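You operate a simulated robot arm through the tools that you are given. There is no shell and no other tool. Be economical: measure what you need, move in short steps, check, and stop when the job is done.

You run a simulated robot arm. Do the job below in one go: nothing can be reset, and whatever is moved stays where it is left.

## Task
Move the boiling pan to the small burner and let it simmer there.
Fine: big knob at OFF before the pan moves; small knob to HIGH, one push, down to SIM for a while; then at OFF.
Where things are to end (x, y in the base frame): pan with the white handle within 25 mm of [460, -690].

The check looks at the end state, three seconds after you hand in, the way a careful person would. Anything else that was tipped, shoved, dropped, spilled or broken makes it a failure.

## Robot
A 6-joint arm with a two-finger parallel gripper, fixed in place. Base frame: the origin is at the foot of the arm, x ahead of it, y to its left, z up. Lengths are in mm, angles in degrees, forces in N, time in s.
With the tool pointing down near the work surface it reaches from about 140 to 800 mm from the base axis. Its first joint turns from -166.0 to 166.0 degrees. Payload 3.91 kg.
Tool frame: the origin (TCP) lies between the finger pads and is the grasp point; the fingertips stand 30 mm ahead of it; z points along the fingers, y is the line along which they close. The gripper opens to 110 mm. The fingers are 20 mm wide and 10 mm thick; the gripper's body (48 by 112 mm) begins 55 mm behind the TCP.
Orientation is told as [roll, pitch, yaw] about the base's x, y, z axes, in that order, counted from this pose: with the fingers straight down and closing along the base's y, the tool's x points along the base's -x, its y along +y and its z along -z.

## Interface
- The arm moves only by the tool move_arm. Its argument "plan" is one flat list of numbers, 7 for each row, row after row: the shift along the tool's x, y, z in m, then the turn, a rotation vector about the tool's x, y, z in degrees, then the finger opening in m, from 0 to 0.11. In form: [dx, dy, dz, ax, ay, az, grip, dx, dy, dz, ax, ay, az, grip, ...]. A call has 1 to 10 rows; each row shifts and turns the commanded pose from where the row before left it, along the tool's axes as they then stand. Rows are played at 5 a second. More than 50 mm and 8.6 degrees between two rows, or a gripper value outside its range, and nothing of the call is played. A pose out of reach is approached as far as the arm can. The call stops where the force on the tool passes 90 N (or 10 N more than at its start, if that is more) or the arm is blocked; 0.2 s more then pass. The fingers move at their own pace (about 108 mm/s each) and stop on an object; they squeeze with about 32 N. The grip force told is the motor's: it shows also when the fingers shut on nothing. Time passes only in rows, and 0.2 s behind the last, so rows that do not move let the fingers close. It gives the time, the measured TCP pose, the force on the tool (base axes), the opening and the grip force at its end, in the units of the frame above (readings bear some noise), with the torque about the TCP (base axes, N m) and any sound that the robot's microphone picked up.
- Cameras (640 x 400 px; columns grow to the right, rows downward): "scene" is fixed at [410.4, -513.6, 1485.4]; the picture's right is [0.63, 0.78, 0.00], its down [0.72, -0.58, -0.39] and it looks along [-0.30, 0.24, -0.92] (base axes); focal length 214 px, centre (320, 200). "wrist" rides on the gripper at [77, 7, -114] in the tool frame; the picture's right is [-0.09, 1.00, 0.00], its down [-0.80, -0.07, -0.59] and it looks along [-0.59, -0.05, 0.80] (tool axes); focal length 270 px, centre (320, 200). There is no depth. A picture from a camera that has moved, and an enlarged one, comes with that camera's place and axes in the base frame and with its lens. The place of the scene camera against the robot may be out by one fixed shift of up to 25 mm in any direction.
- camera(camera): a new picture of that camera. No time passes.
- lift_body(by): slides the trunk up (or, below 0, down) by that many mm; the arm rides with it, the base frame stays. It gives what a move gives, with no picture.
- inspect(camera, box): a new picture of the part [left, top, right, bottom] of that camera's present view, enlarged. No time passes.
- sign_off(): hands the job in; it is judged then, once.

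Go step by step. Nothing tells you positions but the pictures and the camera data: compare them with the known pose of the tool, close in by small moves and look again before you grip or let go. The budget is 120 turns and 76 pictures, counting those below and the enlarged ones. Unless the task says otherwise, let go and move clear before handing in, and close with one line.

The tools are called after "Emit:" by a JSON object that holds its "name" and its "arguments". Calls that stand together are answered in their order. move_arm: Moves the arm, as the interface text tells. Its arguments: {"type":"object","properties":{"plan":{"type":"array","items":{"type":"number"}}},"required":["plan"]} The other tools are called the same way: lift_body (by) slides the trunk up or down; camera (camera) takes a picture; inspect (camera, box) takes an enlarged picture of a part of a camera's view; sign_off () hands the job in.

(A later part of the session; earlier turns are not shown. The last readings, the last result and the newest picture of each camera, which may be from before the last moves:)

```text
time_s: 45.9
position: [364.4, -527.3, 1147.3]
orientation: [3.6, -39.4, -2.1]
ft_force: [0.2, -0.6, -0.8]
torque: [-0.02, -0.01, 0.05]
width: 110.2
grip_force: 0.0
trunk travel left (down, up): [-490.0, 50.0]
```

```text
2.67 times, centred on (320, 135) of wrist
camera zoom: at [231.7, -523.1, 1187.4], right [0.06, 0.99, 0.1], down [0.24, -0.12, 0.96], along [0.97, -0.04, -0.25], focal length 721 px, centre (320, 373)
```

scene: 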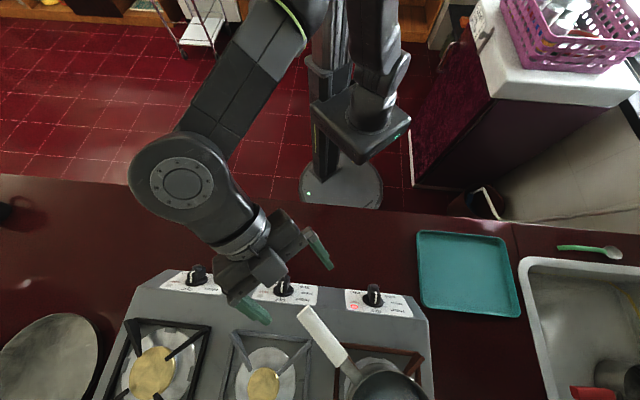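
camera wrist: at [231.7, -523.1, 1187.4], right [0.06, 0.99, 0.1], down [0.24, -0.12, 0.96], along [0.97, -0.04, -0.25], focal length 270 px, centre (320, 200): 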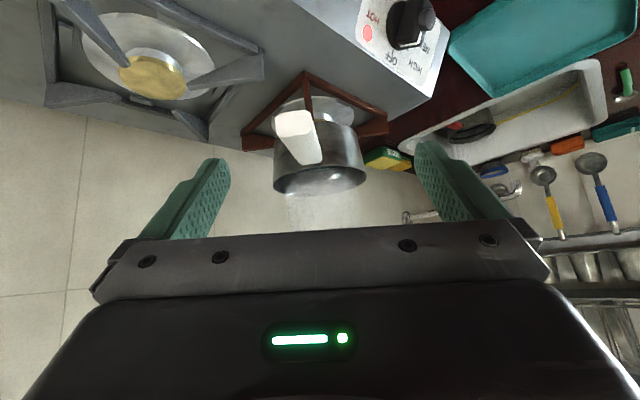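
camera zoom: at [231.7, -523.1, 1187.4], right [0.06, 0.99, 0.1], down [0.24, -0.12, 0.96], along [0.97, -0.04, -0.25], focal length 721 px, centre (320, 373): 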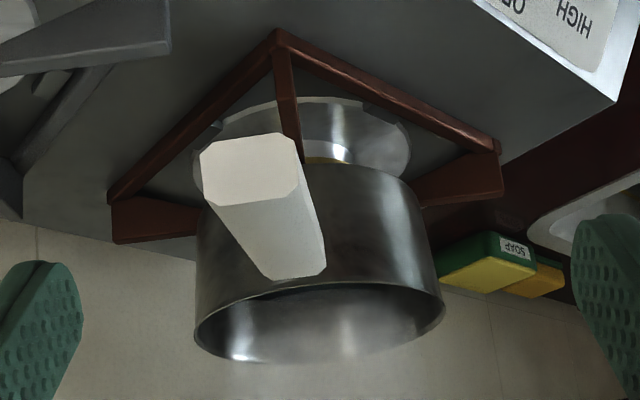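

The pan only swivelled slightly and still sits squarely. I place the handle from about (407, -542) to (500, -540) at z≈1080, with the pan centre near (615, -536). I'll flatten the tool to about 20° below level so the fingers lie along the handle for a firm hold.

Emit:
{"name": "move_arm", "arguments": {"plan": [0, 0, 0, -0.6, -7.5, 0, 0.11, 0, 0, 0, -0.6, -7.5, 0, 0.11, 0, 0, 0, -0.6, -7.5, 0, 0.11, 0, 0, 0, -0.6, -7.5, 0, 0.11]}}

Emit:
{"name": "camera", "arguments": {"camera": "wrist"}}

```text
time_s: 46.9
position: [365.4, -526.3, 1148.9]
orientation: [11.6, -69.3, -8.7]
ft_force: [-0.5, 0.3, -0.3]
torque: [0.0, 0.02, 0.02]
width: 109.9
grip_force: 0.0
trunk travel left (down, up): [-490.0, 50.0]
```

```text
40 pictures are left
camera wrist: at [229.6, -522.8, 1116.4], right [-0.01, 0.99, 0.15], down [-0.27, -0.15, 0.95], along [0.96, -0.04, 0.27], focal length 270 px, centre (320, 200)
```

wrist: 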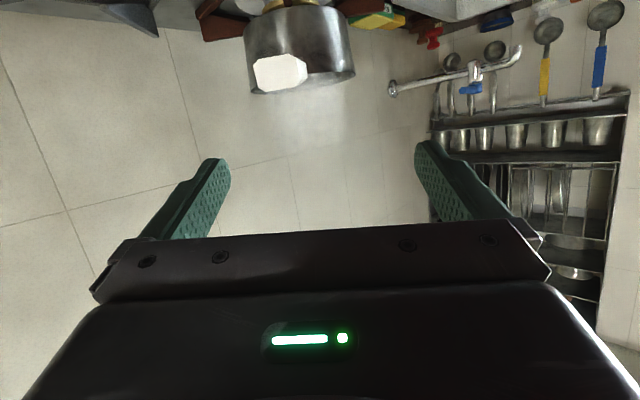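

The handle tip is fixed at (407, -542, 1083). I'll trim the orientation and drop behind the handle end, ready to slide forward.

Emit:
{"name": "move_arm", "arguments": {"plan": [0, 0, 0, 1.7, -6, -4.3, 0.11, 0.03, -0.007, -0.001, 0, 0, 0, 0.11, 0.029, -0.007, -0.001, 0, 0, 0, 0.11]}}

Emit:
{"name": "camera", "arguments": {"camera": "wrist"}}

```text
time_s: 47.7
position: [348.3, -542.8, 1092.4]
orientation: [-2.0, -75.6, 3.7]
ft_force: [-0.4, -0.2, -0.1]
torque: [0.0, -0.03, -0.01]
width: 109.9
grip_force: 0.0
trunk travel left (down, up): [-490.0, 50.0]
```

```text
39 pictures are left
camera wrist: at [216.9, -540.1, 1045.0], right [-0.01, 1.0, 0.08], down [-0.37, -0.07, 0.92], along [0.93, -0.02, 0.37], focal length 270 px, centre (320, 200)
```

wrist: 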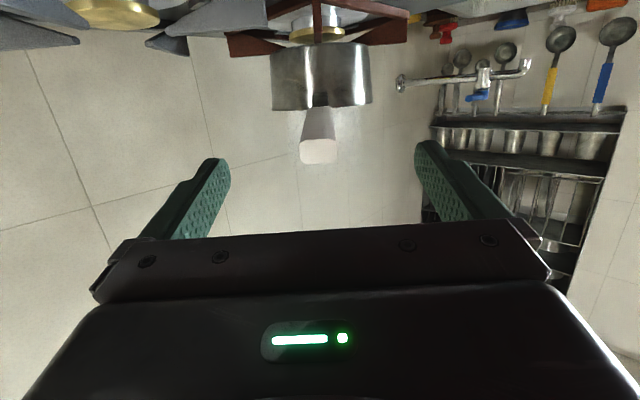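

The handle is lined up between the fingers. I'll slide forward along it, then check before closing.

Emit:
{"name": "move_arm", "arguments": {"plan": [-0.0036, 0, 0.0345, 0, 0, 0, 0.11, -0.0036, 0, 0.0345, 0, 0, 0, 0.11, -0.0036, 0, 0.0345, 0, 0, 0, 0.11]}}

Emit:
{"name": "camera", "arguments": {"camera": "wrist"}}

Emit:
{"name": "inspect", "arguments": {"camera": "scene", "box": [220, 240, 460, 400]}}

```text
time_s: 48.5
position: [453.8, -538.8, 1076.0]
orientation: [-1.9, -75.6, 3.6]
ft_force: [-0.1, -0.4, 0.2]
torque: [-0.02, 0.01, 0.0]
width: 110.1
grip_force: 0.0
trunk travel left (down, up): [-490.0, 50.0]
```

```text
38 pictures are left
camera wrist: at [321.8, -536.9, 1030.2], right [-0.01, 1.0, 0.08], down [-0.37, -0.08, 0.92], along [0.93, -0.02, 0.37], focal length 270 px, centre (320, 200)
```

wrist: 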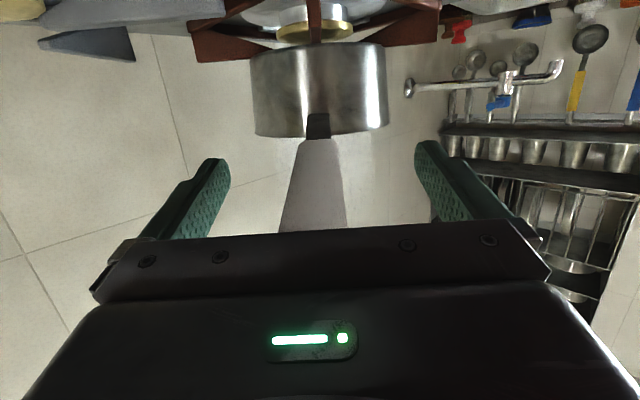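

```text
2.50 times, centred on (340, 320) of scene
camera zoom: at [410.4, -513.6, 1485.4], right [0.63, 0.78, 0.0], down [0.72, -0.58, -0.39], along [-0.3, 0.24, -0.92], focal length 536 px, centre (270, -100)
```

zoom: 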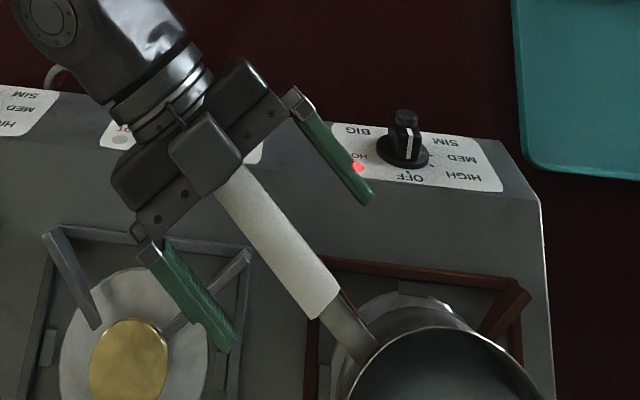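

The handle lies centred between the fingers. Closing now.

Emit:
{"name": "move_arm", "arguments": {"plan": [0, -0.002, 0, 0, 0, 0, 0.06, 0, 0, 0, 0, 0, 0, 0.03, 0, 0, 0, 0, 0, 0, 0.01, 0, 0, 0, 0, 0, 0, 0.01]}}

Emit:
{"name": "camera", "arguments": {"camera": "wrist"}}

```text
time_s: 49.5
position: [452.7, -541.3, 1076.1]
orientation: [-1.6, -75.6, 3.5]
ft_force: [-1.9, 2.4, 0.0]
torque: [0.72, -0.14, 0.56]
width: 25.8
grip_force: 32.2
trunk travel left (down, up): [-490.0, 50.0]
```

```text
36 pictures are left
camera wrist: at [321.2, -538.1, 1030.2], right [-0.01, 1.0, 0.08], down [-0.37, -0.08, 0.92], along [0.93, -0.02, 0.37], focal length 270 px, centre (320, 200)
```

wrist: 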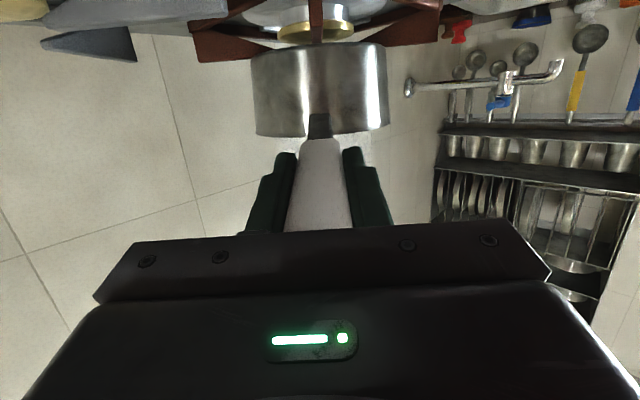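

Gripped at 25.8 mm. I'll lift straight up slightly with the trunk and check for slip.

Emit:
{"name": "lift_body", "arguments": {"by": 10}}

Emit:
{"name": "camera", "arguments": {"camera": "wrist"}}

```text
time_s: 50.0
position: [452.3, -541.3, 1085.0]
orientation: [-1.5, -75.5, 3.5]
ft_force: [-0.1, -0.6, -8.1]
torque: [-0.06, 1.11, 0.01]
width: 25.8
grip_force: 31.8
trunk travel left (down, up): [-500.0, 40.0]
```

```text
35 pictures are left
camera wrist: at [321.7, -539.2, 1039.0], right [-0.01, 1.0, 0.08], down [-0.37, -0.08, 0.93], along [0.93, -0.02, 0.37], focal length 270 px, centre (320, 200)
```

wrist: 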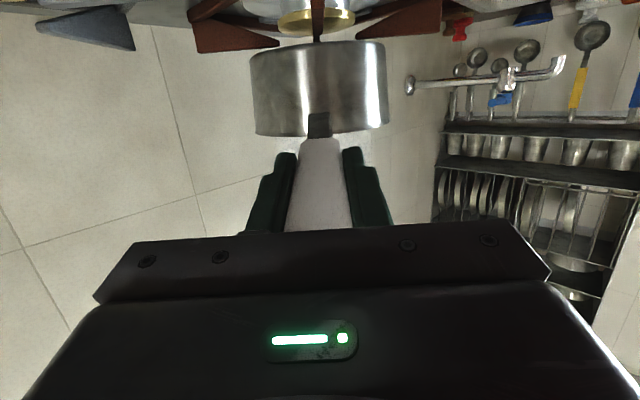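

The pan is held firmly (about 8 N, no tilt). I'll lift 25 mm more and carry it slowly toward the middle burner.

Emit:
{"name": "lift_body", "arguments": {"by": 25}}

Emit:
{"name": "move_arm", "arguments": {"plan": [0.0021, -0.0083, -0.0085, 0, 0, 0, 0.01, 0.0043, -0.0166, -0.017, 0, 0, 0, 0.01, 0.0043, -0.0166, -0.017, 0, 0, 0, 0.01, 0.0043, -0.0166, -0.017, 0, 0, 0, 0.01, 0.0043, -0.0166, -0.017, 0, 0, 0, 0.01, 0.0043, -0.0166, -0.017, 0, 0, 0, 0.01, 0.0043, -0.0166, -0.017, 0, 0, 0, 0.01, 0.0043, -0.0166, -0.017, 0, 0, 0, 0.01, 0.0043, -0.0166, -0.017, 0, 0, 0, 0.01, 0.0021, -0.0083, -0.0085, 0, 0, 0, 0.01]}}

Emit:
{"name": "camera", "arguments": {"camera": "wrist"}}

Emit:
{"name": "camera", "arguments": {"camera": "scene"}}

```text
time_s: 50.8
position: [453.2, -540.6, 1111.8]
orientation: [-1.6, -75.5, 3.4]
ft_force: [1.0, -1.5, -7.4]
torque: [-0.04, 1.08, 0.01]
width: 25.9
grip_force: 31.9
trunk travel left (down, up): [-525.0, 15.0]
```

```text
time_s: 53.0
position: [299.7, -695.9, 1112.3]
orientation: [-1.7, -75.4, 3.5]
ft_force: [-0.3, 0.1, -7.5]
torque: [-0.05, 1.06, -0.03]
width: 25.9
grip_force: 31.7
trunk travel left (down, up): [-525.0, 15.0]
```

```text
34 pictures are left
camera wrist: at [168.5, -693.8, 1066.3], right [-0.01, 1.0, 0.08], down [-0.37, -0.08, 0.92], along [0.93, -0.02, 0.37], focal length 270 px, centre (320, 200)
```

wrist: 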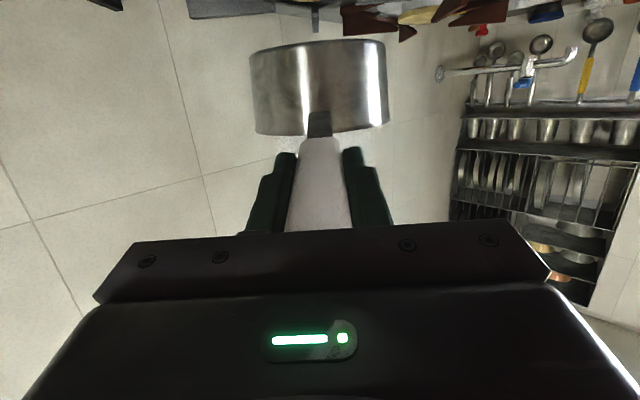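

```text
33 pictures are left
```

scene: 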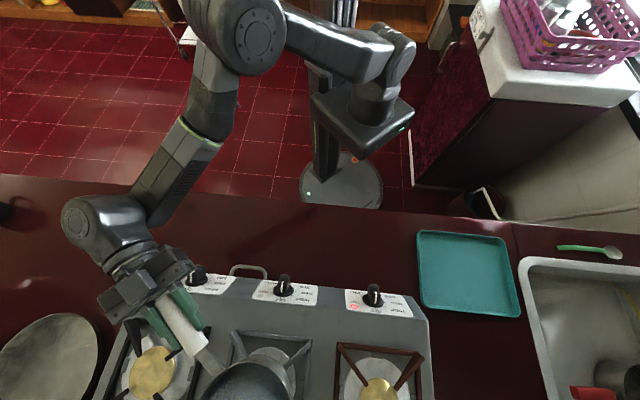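

Emit:
{"name": "inspect", "arguments": {"camera": "scene", "box": [170, 290, 430, 400]}}

```text
2.46 times, centred on (300, 345) of scene
camera zoom: at [410.4, -513.6, 1485.4], right [0.63, 0.78, 0.0], down [0.72, -0.58, -0.39], along [-0.3, 0.24, -0.92], focal length 528 px, centre (369, -157)
```

zoom: 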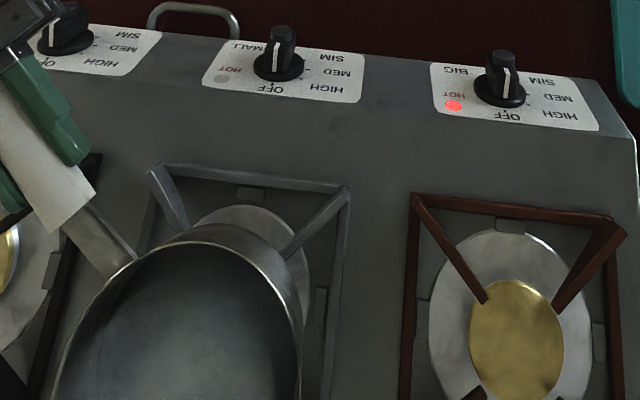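

The pan centre projects to within about 5 mm of the middle burner centre (460, -690). I'll trim slightly and lower.

Emit:
{"name": "move_arm", "arguments": {"plan": [0, -0.003, 0.003, 0, 0, 0, 0.01]}}

Emit:
{"name": "lift_body", "arguments": {"by": -30}}

Emit:
{"name": "lift_body", "arguments": {"by": -4}}

```text
time_s: 53.4
position: [303.2, -698.3, 1111.7]
orientation: [-1.4, -75.5, 3.2]
ft_force: [0.0, 0.2, -7.7]
torque: [0.0, 1.05, 0.02]
width: 25.8
grip_force: 32.3
trunk travel left (down, up): [-525.0, 15.0]
```

```text
time_s: 54.1
position: [303.2, -698.5, 1082.2]
orientation: [-1.8, -75.5, 3.4]
ft_force: [0.4, -0.5, -7.8]
torque: [-0.03, 1.07, -0.01]
width: 26.0
grip_force: 31.9
trunk travel left (down, up): [-495.0, 45.0]
```

```text
time_s: 54.6
position: [303.1, -698.8, 1080.5]
orientation: [-2.2, -75.7, 3.9]
ft_force: [1.5, -0.4, 1.8]
torque: [-0.05, -0.92, -0.3]
width: 25.9
grip_force: 32.2
trunk travel left (down, up): [-491.0, 49.0]
```

Contact is made about 4 mm higher than on the other grate. I'll ease off 1 mm and look before releasing.

Emit:
{"name": "lift_body", "arguments": {"by": 1}}

Emit:
{"name": "inspect", "arguments": {"camera": "scene", "box": [170, 290, 430, 400]}}

Emit:
{"name": "camera", "arguments": {"camera": "wrist"}}

```text
time_s: 55.1
position: [302.6, -698.8, 1080.4]
orientation: [-2.0, -75.5, 3.7]
ft_force: [1.1, -1.9, 1.6]
torque: [-0.06, -1.2, -0.45]
width: 25.8
grip_force: 31.8
trunk travel left (down, up): [-492.0, 48.0]
```

```text
2.46 times, centred on (300, 345) of scene
camera zoom: at [410.4, -513.6, 1485.4], right [0.63, 0.78, 0.0], down [0.72, -0.58, -0.39], along [-0.3, 0.24, -0.92], focal length 528 px, centre (369, -157)
```

zoom: 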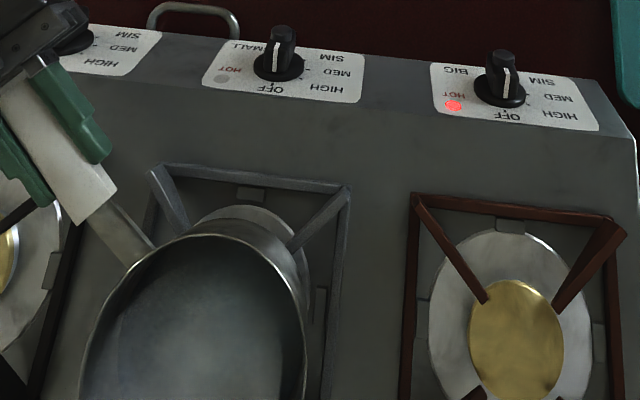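

```text
30 pictures are left
camera wrist: at [171.4, -696.1, 1033.5], right [-0.01, 1.0, 0.08], down [-0.37, -0.07, 0.92], along [0.93, -0.02, 0.37], focal length 270 px, centre (320, 200)
```

wrist: 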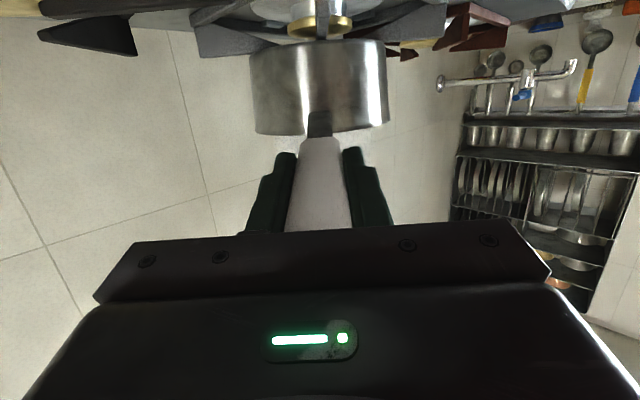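

The pan's far edge touches first, so I'll lower 2 mm more to seat it, then open the fingers gently.

Emit:
{"name": "lift_body", "arguments": {"by": -3}}

Emit:
{"name": "move_arm", "arguments": {"plan": [0, 0, 0, 0, 0, 0, 0.035, 0, 0, 0, 0, 0, 0, 0.05, 0, 0, 0, 0, 0, 0, 0.08]}}

Emit:
{"name": "camera", "arguments": {"camera": "wrist"}}

```text
time_s: 55.7
position: [301.7, -698.4, 1076.9]
orientation: [-1.9, -75.6, 3.7]
ft_force: [-1.1, -3.3, 4.3]
torque: [0.63, -1.04, -0.4]
width: 26.0
grip_force: 32.0
trunk travel left (down, up): [-489.0, 51.0]
```

```text
time_s: 56.5
position: [302.9, -698.0, 1077.3]
orientation: [-1.8, -75.6, 3.6]
ft_force: [-0.8, -0.2, -0.2]
torque: [-0.03, 0.03, 0.01]
width: 79.8
grip_force: 0.0
trunk travel left (down, up): [-489.0, 51.0]
```

```text
29 pictures are left
camera wrist: at [171.3, -695.8, 1030.1], right [-0.01, 1.0, 0.08], down [-0.37, -0.08, 0.92], along [0.93, -0.02, 0.37], focal length 270 px, centre (320, 200)
```

wrist: 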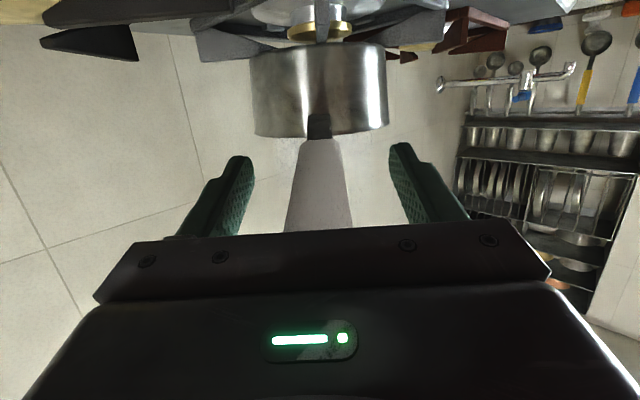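

Released cleanly and the pan is level. Backing straight out along the handle.

Emit:
{"name": "move_arm", "arguments": {"plan": [0, 0, -0.03, 0, 0, 0, 0.09, 0, 0, -0.035, 0, 0, 0, 0.09, 0, 0, -0.035, 0, 0, 0, 0.09, 0, 0, -0.03, 0, 0, 0, 0.09]}}

Emit:
{"name": "camera", "arguments": {"camera": "scene"}}

Emit:
{"name": "camera", "arguments": {"camera": "wrist"}}

```text
time_s: 57.5
position: [176.3, -701.3, 1108.7]
orientation: [-1.7, -75.5, 3.6]
ft_force: [1.2, 0.2, -0.6]
torque: [-0.01, 0.01, -0.03]
width: 90.0
grip_force: 0.0
trunk travel left (down, up): [-489.0, 51.0]
```

```text
28 pictures are left
```

scene: 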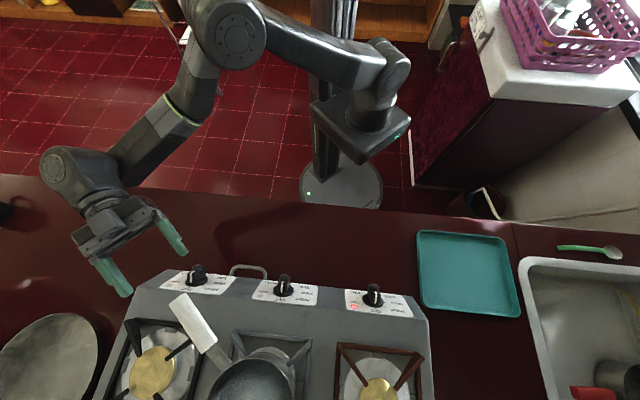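

```text
27 pictures are left
camera wrist: at [44.5, -699.4, 1062.4], right [-0.01, 1.0, 0.08], down [-0.37, -0.08, 0.92], along [0.93, -0.02, 0.37], focal length 270 px, centre (320, 200)
```

wrist: 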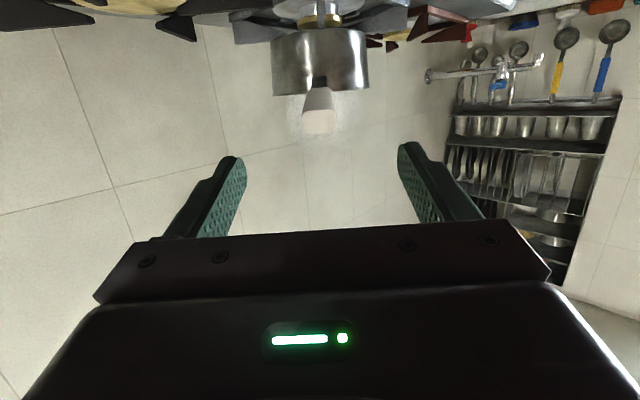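

The pan is placed on the middle burner. Next I'll swing to the front of the SMALL knob at a safe height, then turn the tool toward the panel.

Emit:
{"name": "move_arm", "arguments": {"plan": [0, 0.045, 0, 0, 0, 0, 0.11, 0, 0.045, 0, 0, 0, 0, 0.11, 0, 0.045, 0, 0, 0, 0, 0.11, 0, 0.045, 0, 0, 0, 0, 0.11, 0, 0.045, 0, 0, 0, 0, 0.11]}}

Emit:
{"name": "move_arm", "arguments": {"plan": [0, 0, 0, 7.3, 0, 1.85, 0.11, 0, 0, 0, 7.3, 0, 1.85, 0.11, 0, 0, 0, 7.3, 0, 1.85, 0.11, 0, 0, 0, 7.3, 0, 1.85, 0.11, 0, 0, 0, 7.3, 0, 1.85, 0.11, 0, 0, 0, 7.3, 0, 1.85, 0.11, 0, 0, 0, 0, 6.2, 0, 0.11, 0, 0, 0, 0, 6.2, 0, 0.11]}}

Emit:
{"name": "camera", "arguments": {"camera": "wrist"}}

```text
time_s: 58.7
position: [169.2, -475.3, 1108.3]
orientation: [-1.9, -75.6, 3.7]
ft_force: [0.5, 0.5, 0.7]
torque: [-0.03, -0.02, 0.0]
width: 110.1
grip_force: 0.1
trunk travel left (down, up): [-489.0, 51.0]
```

```text
time_s: 60.5
position: [169.5, -475.8, 1107.3]
orientation: [-1.0, -63.4, -42.5]
ft_force: [-0.5, 0.1, -0.6]
torque: [0.03, 0.0, 0.02]
width: 109.8
grip_force: 0.2
trunk travel left (down, up): [-489.0, 51.0]
```

```text
26 pictures are left
camera wrist: at [73.4, -377.8, 1088.9], right [0.71, 0.7, 0.07], down [-0.17, 0.07, 0.98], along [0.68, -0.71, 0.17], focal length 270 px, centre (320, 200)
```

wrist: 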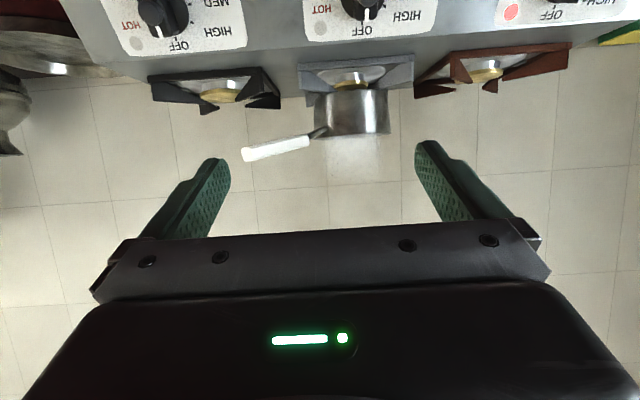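

Everything is reachable in this arm posture, and the pan looks centred on the middle burner. I'll go to a hover on the SMALL knob's axis.

Emit:
{"name": "move_arm", "arguments": {"plan": [0.0209, 0.0127, 0.0364, 0, 0, 0, 0.11, 0.0209, 0.0127, 0.0364, 0, 0, 0, 0.11, 0.0209, 0.0127, 0.0364, 0, 0, 0, 0.11, 0.0209, 0.0127, 0.0364, 0, 0, 0, 0.11, 0, 0, 0, 1.4, 0, 0.7, 0.11]}}

Emit:
{"name": "camera", "arguments": {"camera": "wrist"}}

```text
time_s: 61.7
position: [271.7, -504.5, 966.8]
orientation: [-1.1, -63.6, -43.9]
ft_force: [0.7, 0.4, -0.7]
torque: [0.01, -0.01, 0.02]
width: 110.0
grip_force: 0.2
trunk travel left (down, up): [-489.0, 51.0]
```

```text
25 pictures are left
camera wrist: at [178.0, -403.8, 948.7], right [0.73, 0.68, 0.07], down [-0.17, 0.08, 0.98], along [0.66, -0.73, 0.17], focal length 270 px, centre (320, 200)
```

wrist: 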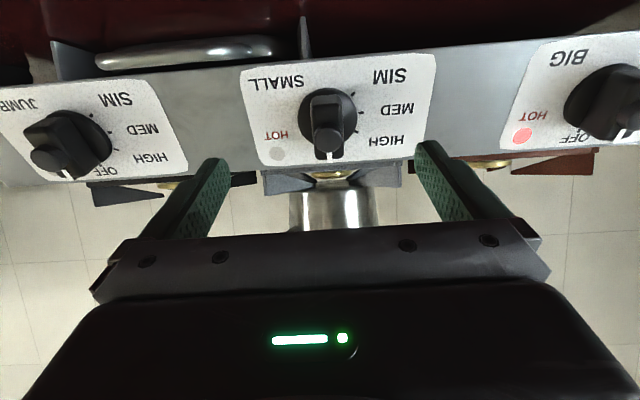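

Emit:
{"name": "inspect", "arguments": {"camera": "wrist", "box": [240, 50, 420, 170]}}

```text
3.33 times, centred on (330, 110) of wrist
camera zoom: at [178.0, -403.8, 948.7], right [0.73, 0.68, 0.07], down [-0.17, 0.08, 0.98], along [0.66, -0.73, 0.17], focal length 901 px, centre (287, 500)
```

zoom: 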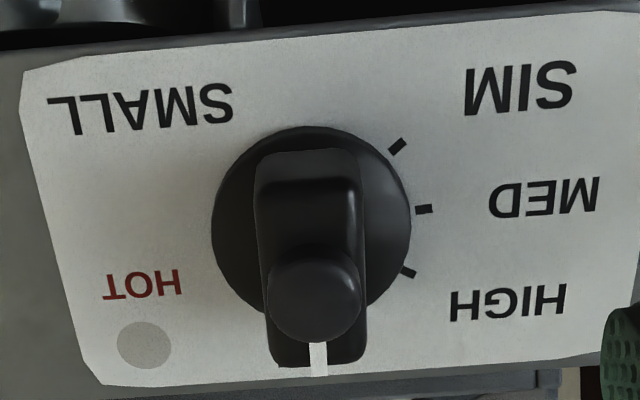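

The SMALL knob is square to the tool, with a 6 mm sideways offset; ticks read about HIGH 55°, MED 90°, SIM 125° from OFF. I'll correct, advance to straddle the bar and grip.

Emit:
{"name": "move_arm", "arguments": {"plan": [0.002, 0.006, 0.015, 0, 0, 0, 0.08, 0, 0, 0.016, 0, 0, 0, 0.08, 0, 0, 0.016, 0, 0, 0, 0.08, 0, 0, 0.015, 0, 0, 0, 0.08]}}

Emit:
{"name": "camera", "arguments": {"camera": "wrist"}}

```text
time_s: 62.7
position: [315.6, -539.1, 937.2]
orientation: [-1.0, -63.5, -44.0]
ft_force: [0.2, 0.1, 0.2]
torque: [0.03, -0.01, 0.0]
width: 80.0
grip_force: 0.1
trunk travel left (down, up): [-489.0, 51.0]
```

```text
23 pictures are left
camera wrist: at [221.2, -438.1, 919.0], right [0.73, 0.68, 0.07], down [-0.17, 0.08, 0.98], along [0.66, -0.73, 0.17], focal length 270 px, centre (320, 200)
```

wrist: 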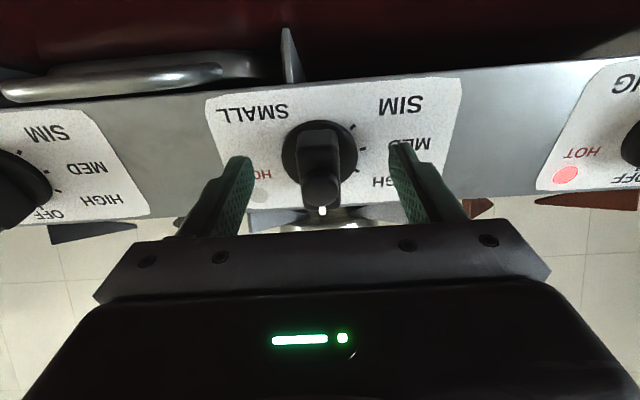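

Well centred. Closing on the bar and turning toward HIGH in two stages.

Emit:
{"name": "move_arm", "arguments": {"plan": [0, 0, 0, 0, 0, 0, 0.03, 0, 0, 0, 0, 0, 0, 0.015, 0, 0, 0, 0, 0, 0, 0.015, 0, 0, 0, 0, 0, -7, 0.015, 0, 0, 0, 0, 0, -7, 0.015, 0, 0, 0, 0, 0, -7, 0.015]}}

Emit:
{"name": "camera", "arguments": {"camera": "wrist"}}

```text
time_s: 64.1
position: [312.0, -541.9, 938.0]
orientation: [-36.6, -56.5, -3.7]
ft_force: [-8.6, -16.4, -0.1]
torque: [-0.11, -0.76, 0.48]
width: 23.9
grip_force: 45.5
trunk travel left (down, up): [-489.0, 51.0]
```

```text
22 pictures are left
camera wrist: at [200.4, -461.0, 921.7], right [0.59, 0.76, -0.25], down [0.03, 0.3, 0.95], along [0.8, -0.57, 0.15], focal length 270 px, centre (320, 200)
```

wrist: 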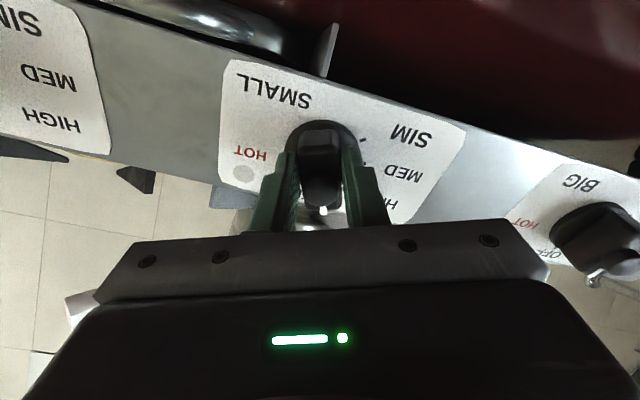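

The knob turns with the tool. I'll relax the side load and continue to HIGH.

Emit:
{"name": "move_arm", "arguments": {"plan": [0, -0.003, 0, 0, 0, -7, 0.015, 0, 0, 0, 0, 0, -7, 0.015, 0, 0, 0, 0, 0, -7, 0.015, 0, 0, 0, 0, 0, -7, 0.015, 0, 0, 0, 0, 0, -6, 0.015]}}

Emit:
{"name": "inspect", "arguments": {"camera": "wrist", "box": [220, 60, 440, 230]}}

```text
time_s: 65.3
position: [310.8, -544.2, 939.2]
orientation: [-59.2, -30.5, 27.9]
ft_force: [-9.4, -27.1, 11.2]
torque: [0.15, -0.57, 0.43]
width: 24.5
grip_force: 45.1
trunk travel left (down, up): [-489.0, 51.0]
```

```text
2.35 times, centred on (330, 145) of wrist
camera zoom: at [180.0, -498.5, 946.0], right [0.21, 0.69, -0.69], down [0.22, 0.66, 0.72], along [0.95, -0.31, -0.02], focal length 636 px, centre (296, 329)
```

zoom: 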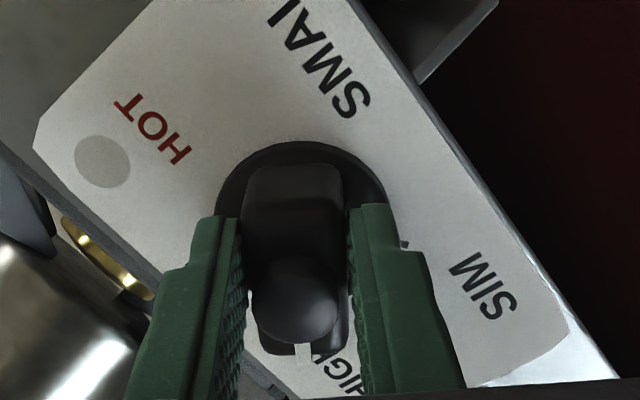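

The pointer is at HIGH. I'll release and back off along the axis to prepare the single push on the cap.

Emit:
{"name": "move_arm", "arguments": {"plan": [0, 0, 0, 0, 0, 0, 0.05, 0, 0, 0, 0, 0, 0, 0.08, 0, 0, -0.025, 0, 0, 0, 0.08, 0, 0, -0.025, 0, 0, 0, 0.08]}}

Emit:
{"name": "inspect", "arguments": {"camera": "wrist", "box": [220, 50, 420, 200]}}

```text
time_s: 66.3
position: [280.4, -509.1, 960.7]
orientation: [-58.9, -30.4, 27.8]
ft_force: [-0.3, 0.1, -0.2]
torque: [0.03, -0.01, 0.01]
width: 80.2
grip_force: 0.1
trunk travel left (down, up): [-489.0, 51.0]
```

```text
2.67 times, centred on (320, 125) of wrist
camera zoom: at [149.5, -463.4, 967.4], right [0.21, 0.69, -0.69], down [0.22, 0.65, 0.72], along [0.95, -0.31, -0.02], focal length 721 px, centre (320, 400)
```

zoom: 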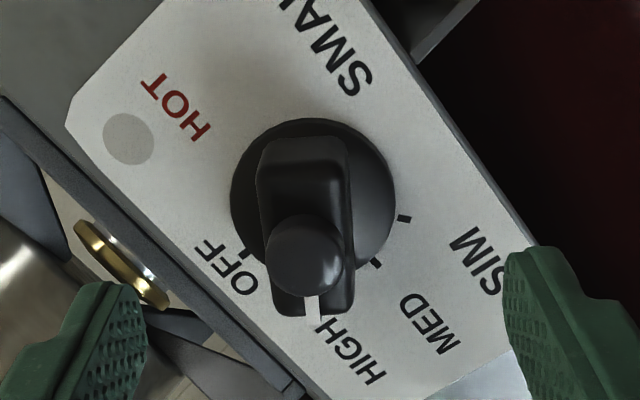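

The knob is at HIGH with the cap in view. I'll close the fingers, centre on the cap (3 mm shift), and approach to just short of it.

Emit:
{"name": "move_arm", "arguments": {"plan": [0, -0.003, 0, 0, 0, 0, 0.0, 0, 0, 0, 0, 0, 0, 0.0, 0, 0, 0, 0, 0, 0, 0.0, 0, 0, 0.008, 0, 0, 0, 0.0, 0, 0, 0.006, 0, 0, 0, 0.0]}}

Emit:
{"name": "inspect", "arguments": {"camera": "wrist", "box": [220, 70, 420, 220]}}

```text
time_s: 67.5
position: [290.0, -520.9, 957.6]
orientation: [-58.9, -30.5, 27.9]
ft_force: [0.5, 0.3, -0.1]
torque: [0.02, -0.03, -0.01]
width: 0.0
grip_force: 31.9
trunk travel left (down, up): [-489.0, 51.0]
```

```text
2.67 times, centred on (320, 145) of wrist
camera zoom: at [158.6, -474.4, 963.6], right [0.21, 0.69, -0.69], down [0.22, 0.65, 0.72], along [0.95, -0.31, -0.02], focal length 721 px, centre (320, 347)
```

zoom: 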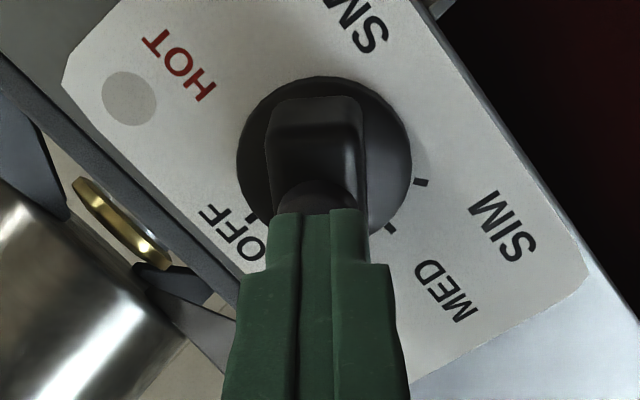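

Tips are centred over the cap. Pushing in small steps.

Emit:
{"name": "move_arm", "arguments": {"plan": [0, 0, 0.003, 0, 0, 0, 0.0, 0, 0, 0.003, 0, 0, 0, 0.0, 0, 0, 0.003, 0, 0, 0, 0.0, 0, 0, 0.002, 0, 0, 0, 0.0]}}

```text
time_s: 68.5
position: [295.0, -528.0, 952.6]
orientation: [-58.9, -30.5, 27.8]
ft_force: [-0.6, -0.2, 1.0]
torque: [0.01, 0.01, -0.02]
width: 0.0
grip_force: 31.6
trunk travel left (down, up): [-489.0, 51.0]
```

Emit:
{"name": "move_arm", "arguments": {"plan": [0, 0, 0.003, 0, 0, 0, 0.0, 0, 0, 0.003, 0, 0, 0, 0.0, 0, 0, 0.002, 0, 0, 0, 0.0]}}

```text
time_s: 69.3
position: [300.7, -531.2, 949.2]
orientation: [-58.9, -30.4, 27.8]
ft_force: [-5.5, 5.0, 1.2]
torque: [0.04, 0.04, 0.04]
width: 0.1
grip_force: 31.8
trunk travel left (down, up): [-489.0, 51.0]
heard: click
```

A click was heard, so the push is done. I'll back off at once and check for flame.

Emit:
{"name": "move_arm", "arguments": {"plan": [0, 0, -0.015, 0, 0, 0, 0.0, 0, 0, -0.018, 0, 0, 0, 0.0, 0, 0, 0, 0, 0, 0, 0.06, 0, 0, 0, 0, 0, 0, 0.08]}}

Emit:
{"name": "camera", "arguments": {"camera": "wrist"}}

Emit:
{"name": "inspect", "arguments": {"camera": "scene", "box": [170, 260, 390, 400]}}

```text
time_s: 70.3
position: [280.3, -511.7, 963.7]
orientation: [-58.9, -30.4, 27.7]
ft_force: [-0.6, -0.3, 0.4]
torque: [-0.01, -0.01, -0.03]
width: 79.9
grip_force: 0.0
trunk travel left (down, up): [-489.0, 51.0]
```

```text
18 pictures are left
camera wrist: at [149.0, -465.5, 969.8], right [0.21, 0.69, -0.69], down [0.22, 0.65, 0.72], along [0.95, -0.31, -0.02], focal length 270 px, centre (320, 200)
```

wrist: 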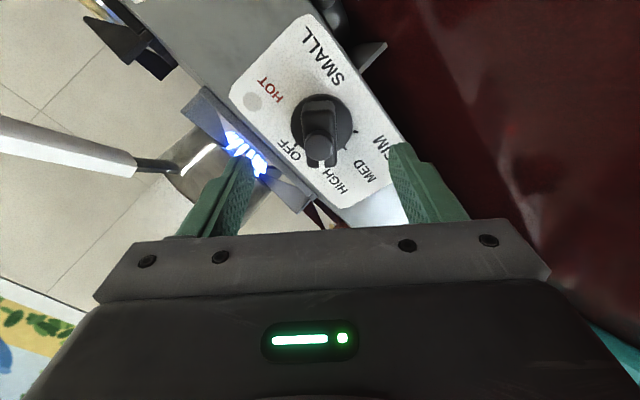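

```text
2.86 times, centred on (280, 330) of scene
camera zoom: at [410.4, -513.6, 1485.4], right [0.63, 0.78, 0.0], down [0.72, -0.58, -0.39], along [-0.3, 0.24, -0.92], focal length 613 px, centre (434, -171)
```

zoom: 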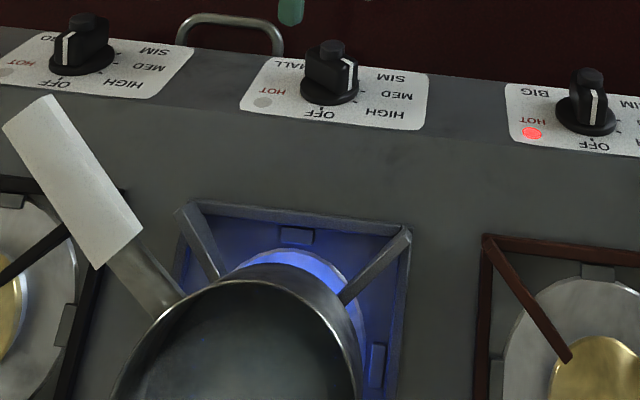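

The burner is lit at HIGH. I'll grip the bar again and turn on to SIM, about 70° further.

Emit:
{"name": "move_arm", "arguments": {"plan": [0.002, 0, 0.013, 0, 0, 0, 0.08, 0, 0, 0.013, 0, 0, 0, 0.08, 0, 0, 0.013, 0, 0, 0, 0.08, 0, 0, 0.012, 0, 0, 0, 0.08, 0, 0, 0, 0, 0, 0, 0.03, 0, 0, 0, 0, 0, 0, 0.015, 0, 0, 0, 0, 0, 0, 0.015]}}

Emit:
{"name": "move_arm", "arguments": {"plan": [0, 0, 0, 0, 0, -7, 0.015, 0, 0, 0, 0, 0, -7, 0.015, 0, 0, 0, 0, 0, -7, 0.015, 0, 0, 0, 0, 0, -7, 0.015, 0, 0, 0, 0, 0, -7, 0.015]}}

Emit:
{"name": "camera", "arguments": {"camera": "wrist"}}

```text
time_s: 71.9
position: [311.0, -544.7, 940.4]
orientation: [-58.9, -30.5, 27.9]
ft_force: [0.7, -0.1, 4.2]
torque: [0.55, 0.18, 0.44]
width: 24.4
grip_force: 45.0
trunk travel left (down, up): [-489.0, 51.0]
```

```text
time_s: 73.1
position: [312.3, -547.4, 942.3]
orientation: [-64.1, 0.6, 45.1]
ft_force: [8.7, -21.1, 32.2]
torque: [0.51, -0.46, 0.68]
width: 25.0
grip_force: 45.9
trunk travel left (down, up): [-489.0, 51.0]
```

```text
16 pictures are left
camera wrist: at [181.7, -526.7, 987.3], right [-0.25, 0.36, -0.9], down [0.21, 0.93, 0.31], along [0.94, -0.11, -0.31], focal length 270 px, centre (320, 200)
```

wrist: 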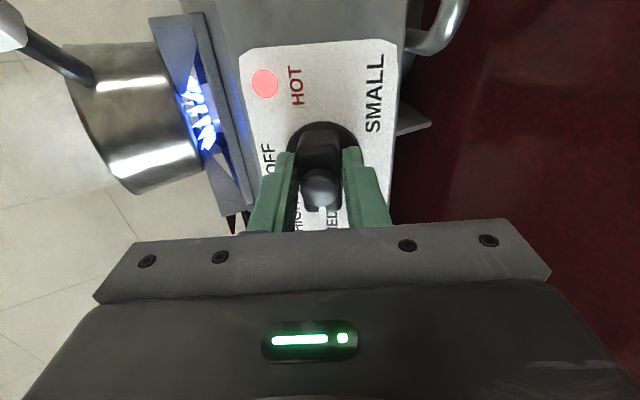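

At MED and turning well. I'll relax the load and go on to SIM.

Emit:
{"name": "move_arm", "arguments": {"plan": [0, -0.004, 0, 0, 0, -7, 0.015, 0, 0, 0, 0, 0, -7, 0.015, 0, 0, 0, 0, 0, -7, 0.015, 0, 0, 0, 0, 0, -7, 0.015, 0, 0, 0, 0, 0, -7, 0.015]}}

Emit:
{"name": "inspect", "arguments": {"camera": "scene", "box": [170, 260, 390, 400]}}

Emit:
{"name": "camera", "arguments": {"camera": "wrist"}}

```text
time_s: 74.3
position: [314.8, -546.7, 946.3]
orientation: [-59.1, 31.6, 62.4]
ft_force: [11.5, -15.6, 35.0]
torque: [0.46, -0.06, 0.26]
width: 24.5
grip_force: 45.7
trunk travel left (down, up): [-489.0, 51.0]
```

```text
2.86 times, centred on (280, 330) of scene
camera zoom: at [410.4, -513.6, 1485.4], right [0.63, 0.78, 0.0], down [0.72, -0.58, -0.39], along [-0.3, 0.24, -0.92], focal length 613 px, centre (434, -171)
```

zoom: 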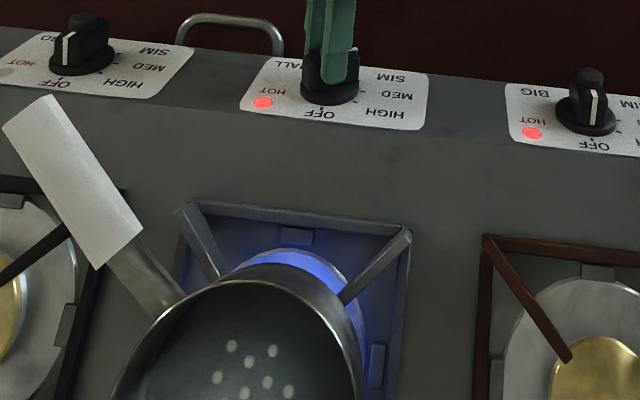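

```text
14 pictures are left
camera wrist: at [205.4, -533.1, 1031.2], right [-0.63, -0.09, -0.77], down [-0.01, 0.99, -0.11], along [0.78, -0.06, -0.62], focal length 270 px, centre (320, 200)
```

wrist: 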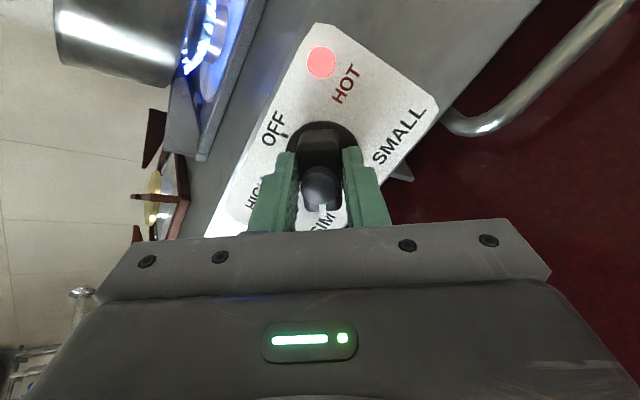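

The pointer reads SIM (tool turned 125°), with the HOT lamp on and the pan bubbling. I'll open the fingers to confirm the mark, then let it simmer.

Emit:
{"name": "move_arm", "arguments": {"plan": [0, 0, 0, 0, 0, 0, 0.04, 0, 0, 0, 0, 0, 0, 0.07, 0, 0, 0, 0, 0, 0, 0.07]}}

Emit:
{"name": "inspect", "arguments": {"camera": "wrist", "box": [200, 20, 460, 230]}}

```text
time_s: 75.1
position: [312.0, -545.7, 942.9]
orientation: [-58.4, 31.4, 62.5]
ft_force: [-0.5, 0.0, -0.1]
torque: [-0.06, 0.02, -0.02]
width: 69.9
grip_force: 0.1
trunk travel left (down, up): [-489.0, 51.0]
```

```text
1.90 times, centred on (330, 125) of wrist
camera zoom: at [204.0, -532.6, 1028.2], right [-0.63, -0.08, -0.77], down [-0.01, 0.99, -0.1], along [0.78, -0.05, -0.63], focal length 515 px, centre (301, 343)
```

zoom: 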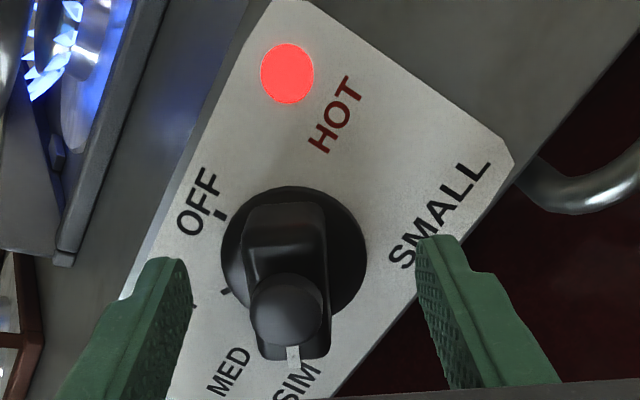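

SIM is confirmed. Now I'll hold still and let it simmer.

Emit:
{"name": "move_arm", "arguments": {"plan": [0, 0, 0, 0, 0, 0, 0.07, 0, 0, 0, 0, 0, 0, 0.07, 0, 0, 0, 0, 0, 0, 0.07, 0, 0, 0, 0, 0, 0, 0.07, 0, 0, 0, 0, 0, 0, 0.07, 0, 0, 0, 0, 0, 0, 0.07, 0, 0, 0, 0, 0, 0, 0.07, 0, 0, 0, 0, 0, 0, 0.07, 0, 0, 0, 0, 0, 0, 0.07, 0, 0, 0, 0, 0, 0, 0.07]}}

Emit:
{"name": "move_arm", "arguments": {"plan": [0, 0, 0, 0, 0, 0, 0.07, 0, 0, 0, 0, 0, 0, 0.07, 0, 0, 0, 0, 0, 0, 0.07, 0, 0, 0, 0, 0, 0, 0.07, 0, 0, 0, 0, 0, 0, 0.07, 0, 0, 0, 0, 0, 0, 0.07, 0, 0, 0, 0, 0, 0, 0.07, 0, 0, 0, 0, 0, 0, 0.07, 0, 0, 0, 0, 0, 0, 0.07, 0, 0, 0, 0, 0, 0, 0.07]}}

Emit:
{"name": "move_arm", "arguments": {"plan": [0, 0, 0, 0, 0, 0, 0.07, 0, 0, 0, 0, 0, 0, 0.07, 0, 0, 0, 0, 0, 0, 0.07, 0, 0, 0, 0, 0, 0, 0.07, 0, 0, 0, 0, 0, 0, 0.07, 0, 0, 0, 0, 0, 0, 0.07, 0, 0, 0, 0, 0, 0, 0.07, 0, 0, 0, 0, 0, 0, 0.07, 0, 0, 0, 0, 0, 0, 0.07, 0, 0, 0, 0, 0, 0, 0.07]}}

Emit:
{"name": "move_arm", "arguments": {"plan": [0, 0, 0, 0, 0, 0, 0.07, 0, 0, 0, 0, 0, 0, 0.07, 0, 0, 0, 0, 0, 0, 0.07, 0, 0, 0, 0, 0, 0, 0.07, 0, 0, 0, 0, 0, 0, 0.07, 0, 0, 0, 0, 0, 0, 0.07, 0, 0, 0, 0, 0, 0, 0.07, 0, 0, 0, 0, 0, 0, 0.07, 0, 0, 0, 0, 0, 0, 0.07, 0, 0, 0, 0, 0, 0, 0.07]}}

Emit:
{"name": "inspect", "arguments": {"camera": "scene", "box": [170, 260, 390, 400]}}

```text
time_s: 77.3
position: [312.2, -546.1, 943.0]
orientation: [-58.6, 31.3, 62.5]
ft_force: [0.3, 0.4, 0.0]
torque: [0.01, 0.03, -0.03]
width: 70.0
grip_force: 0.1
trunk travel left (down, up): [-489.0, 51.0]
```

```text
time_s: 79.5
position: [312.6, -545.2, 943.7]
orientation: [-58.6, 31.3, 62.4]
ft_force: [0.0, -0.1, -0.2]
torque: [0.03, 0.0, 0.03]
width: 69.9
grip_force: 0.0
trunk travel left (down, up): [-489.0, 51.0]
```

```text
time_s: 81.7
position: [311.5, -545.9, 943.4]
orientation: [-58.6, 31.4, 62.5]
ft_force: [-0.4, -0.6, 0.8]
torque: [0.0, 0.0, 0.02]
width: 70.3
grip_force: 0.1
trunk travel left (down, up): [-489.0, 51.0]
```

```text
time_s: 83.9
position: [312.4, -546.2, 942.7]
orientation: [-58.6, 31.4, 62.5]
ft_force: [0.1, -0.6, 0.3]
torque: [0.01, 0.0, -0.01]
width: 70.2
grip_force: 0.1
trunk travel left (down, up): [-489.0, 51.0]
```

```text
2.86 times, centred on (280, 330) of scene
camera zoom: at [410.4, -513.6, 1485.4], right [0.63, 0.78, 0.0], down [0.72, -0.58, -0.39], along [-0.3, 0.24, -0.92], focal length 613 px, centre (434, -171)
```

zoom: 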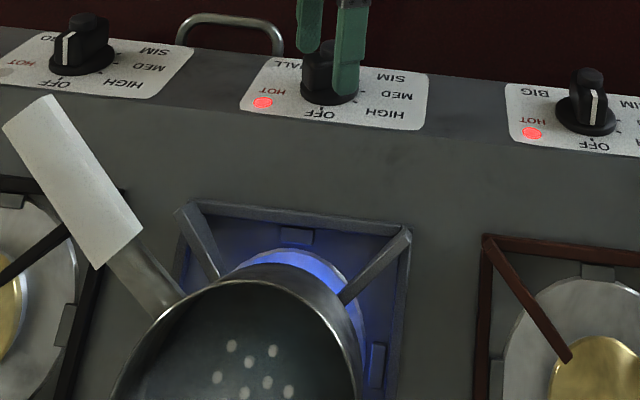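

It's simmering with steady bubbles. I'll give it another stretch before turning off.

Emit:
{"name": "move_arm", "arguments": {"plan": [0, 0, 0, 0, 0, 0, 0.07, 0, 0, 0, 0, 0, 0, 0.07, 0, 0, 0, 0, 0, 0, 0.07, 0, 0, 0, 0, 0, 0, 0.07, 0, 0, 0, 0, 0, 0, 0.07, 0, 0, 0, 0, 0, 0, 0.07, 0, 0, 0, 0, 0, 0, 0.07, 0, 0, 0, 0, 0, 0, 0.07, 0, 0, 0, 0, 0, 0, 0.07, 0, 0, 0, 0, 0, 0, 0.07]}}

Emit:
{"name": "move_arm", "arguments": {"plan": [0, 0, 0, 0, 0, 0, 0.07, 0, 0, 0, 0, 0, 0, 0.07, 0, 0, 0, 0, 0, 0, 0.07, 0, 0, 0, 0, 0, 0, 0.07, 0, 0, 0, 0, 0, 0, 0.07, 0, 0, 0, 0, 0, 0, 0.07, 0, 0, 0, 0, 0, 0, 0.07, 0, 0, 0, 0, 0, 0, 0.07, 0, 0, 0, 0, 0, 0, 0.07, 0, 0, 0, 0, 0, 0, 0.07]}}

Emit:
{"name": "move_arm", "arguments": {"plan": [0, 0, 0, 0, 0, 0, 0.07, 0, 0, 0, 0, 0, 0, 0.07, 0, 0, 0, 0, 0, 0, 0.07, 0, 0, 0, 0, 0, 0, 0.07, 0, 0, 0, 0, 0, 0, 0.07, 0, 0, 0, 0, 0, 0, 0.07, 0, 0, 0, 0, 0, 0, 0.07, 0, 0, 0, 0, 0, 0, 0.07, 0, 0, 0, 0, 0, 0, 0.07, 0, 0, 0, 0, 0, 0, 0.07]}}

Emit:
{"name": "move_arm", "arguments": {"plan": [0, 0, 0, 0, 0, 0, 0.07, 0, 0, 0, 0, 0, 0, 0.07, 0, 0, 0, 0, 0, 0, 0.07, 0, 0, 0, 0, 0, 0, 0.07, 0, 0, 0, 0, 0, 0, 0.07, 0, 0, 0, 0, 0, 0, 0.07, 0, 0, 0, 0, 0, 0, 0.07, 0, 0, 0, 0, 0, 0, 0.07, 0, 0, 0, 0, 0, 0, 0.07, 0, 0, 0, 0, 0, 0, 0.07]}}

Emit:
{"name": "move_arm", "arguments": {"plan": [0, 0, 0, 0, 0, 0, 0.07, 0, 0, 0, 0, 0, 0, 0.07, 0, 0, 0, 0, 0, 0, 0.07, 0, 0, 0, 0, 0, 0, 0.07, 0, 0, 0, 0, 0, 0, 0.07, 0, 0, 0, 0, 0, 0, 0.07, 0, 0, 0, 0, 0, 0, 0.07, 0, 0, 0, 0, 0, 0, 0.07, 0, 0, 0, 0, 0, 0, 0.07, 0, 0, 0, 0, 0, 0, 0.07]}}

Emit:
{"name": "move_arm", "arguments": {"plan": [0, 0, 0, 0, 0, 0, 0.07, 0, 0, 0, 0, 0, 0, 0.07, 0, 0, 0, 0, 0, 0, 0.07, 0, 0, 0, 0, 0, 0, 0.07, 0, 0, 0, 0, 0, 0, 0.07, 0, 0, 0, 0, 0, 0, 0.07, 0, 0, 0, 0, 0, 0, 0.07, 0, 0, 0, 0, 0, 0, 0.07, 0, 0, 0, 0, 0, 0, 0.07, 0, 0, 0, 0, 0, 0, 0.07]}}

```text
time_s: 86.1
position: [312.1, -546.4, 943.4]
orientation: [-58.5, 31.3, 62.5]
ft_force: [0.6, 0.7, 0.0]
torque: [-0.02, -0.02, -0.01]
width: 69.8
grip_force: 0.0
trunk travel left (down, up): [-489.0, 51.0]
```

```text
time_s: 88.3
position: [311.4, -545.5, 943.6]
orientation: [-58.6, 31.3, 62.5]
ft_force: [-0.3, 0.2, -0.2]
torque: [0.0, -0.01, -0.02]
width: 69.9
grip_force: 0.0
trunk travel left (down, up): [-489.0, 51.0]
```

```text
time_s: 90.5
position: [312.1, -546.1, 943.0]
orientation: [-58.6, 31.3, 62.5]
ft_force: [0.4, -0.5, -0.2]
torque: [0.02, -0.02, 0.01]
width: 69.8
grip_force: 0.0
trunk travel left (down, up): [-489.0, 51.0]
```

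```text
time_s: 92.7
position: [312.6, -545.4, 942.7]
orientation: [-58.7, 31.4, 62.5]
ft_force: [0.2, -0.1, 0.2]
torque: [-0.01, 0.01, 0.0]
width: 69.8
grip_force: 0.0
trunk travel left (down, up): [-489.0, 51.0]
```

```text
time_s: 94.9
position: [313.2, -545.5, 942.7]
orientation: [-58.6, 31.3, 62.5]
ft_force: [-0.5, -0.6, 0.2]
torque: [0.03, -0.03, 0.0]
width: 70.0
grip_force: 0.1
trunk travel left (down, up): [-489.0, 51.0]
```

```text
time_s: 97.1
position: [311.8, -546.2, 942.8]
orientation: [-58.6, 31.2, 62.5]
ft_force: [-1.1, 0.2, 0.0]
torque: [0.0, -0.01, 0.01]
width: 70.1
grip_force: 0.1
trunk travel left (down, up): [-489.0, 51.0]
```

About 22 s of simmering is done. I'll recentre by 3 mm, grip the bar, and turn back toward OFF.

Emit:
{"name": "move_arm", "arguments": {"plan": [0.001, -0.0034, 0, 0, 0, 0, 0.07, 0, 0, 0, 0, 0, 0, 0.03, 0, 0, 0, 0, 0, 0, 0.015, 0, 0, 0, 0, 0, 0, 0.015, 0, 0, 0, 0, 0, 7, 0.015, 0, 0, 0, 0, 0, 7, 0.015, 0, 0, 0, 0, 0, 7, 0.015, 0, 0, 0, 0, 0, 7, 0.015, 0, 0, 0, 0, 0, 7, 0.015]}}

Emit:
{"name": "move_arm", "arguments": {"plan": [0, 0, 0, 0, 0, 7.5, 0.015, 0, 0, 0, 0, 0, 7.5, 0.015, 0, 0, 0, 0, 0, 7.5, 0.015, 0, 0, 0, 0, 0, 7.5, 0.015, 0, 0, 0, 0, 0, 7.5, 0.015, 0, 0, 0, 0, 0, 7.5, 0.015]}}

```text
time_s: 99.1
position: [313.1, -546.0, 943.1]
orientation: [-63.1, 0.2, 44.9]
ft_force: [-12.4, 7.8, -20.0]
torque: [0.28, 1.46, -1.21]
width: 24.6
grip_force: 45.4
trunk travel left (down, up): [-489.0, 51.0]
```

```text
time_s: 100.5
position: [314.0, -544.2, 941.4]
orientation: [-53.9, -38.8, 20.4]
ft_force: [-16.0, 18.0, -38.2]
torque: [1.29, 1.54, 0.05]
width: 24.3
grip_force: 44.4
trunk travel left (down, up): [-489.0, 51.0]
```

Emit:
{"name": "move_arm", "arguments": {"plan": [0.002, 0.002, 0, 0, 0, 7.5, 0.015, 0.001, 0.001, 0, 0, 0, 7.5, 0.015, 0, 0, 0, 0, 0, 7.5, 0.015, 0, 0, 0, 0, 0, 7.5, 0.015, 0, 0, 0, 0, 0, 7.5, 0.015]}}

Emit:
{"name": "camera", "arguments": {"camera": "wrist"}}

```text
time_s: 101.7
position: [315.5, -541.4, 939.4]
orientation: [-15.1, -62.0, -27.9]
ft_force: [9.9, 29.0, -30.1]
torque: [1.36, 0.74, 1.08]
width: 23.8
grip_force: 45.0
trunk travel left (down, up): [-489.0, 51.0]
```

```text
11 pictures are left
camera wrist: at [213.9, -447.5, 922.5], right [0.69, 0.72, -0.05], down [-0.09, 0.15, 0.99], along [0.72, -0.68, 0.17], focal length 270 px, centre (320, 200)
```

wrist: 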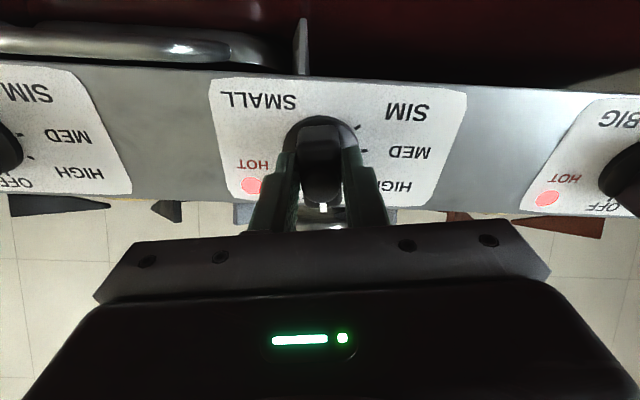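

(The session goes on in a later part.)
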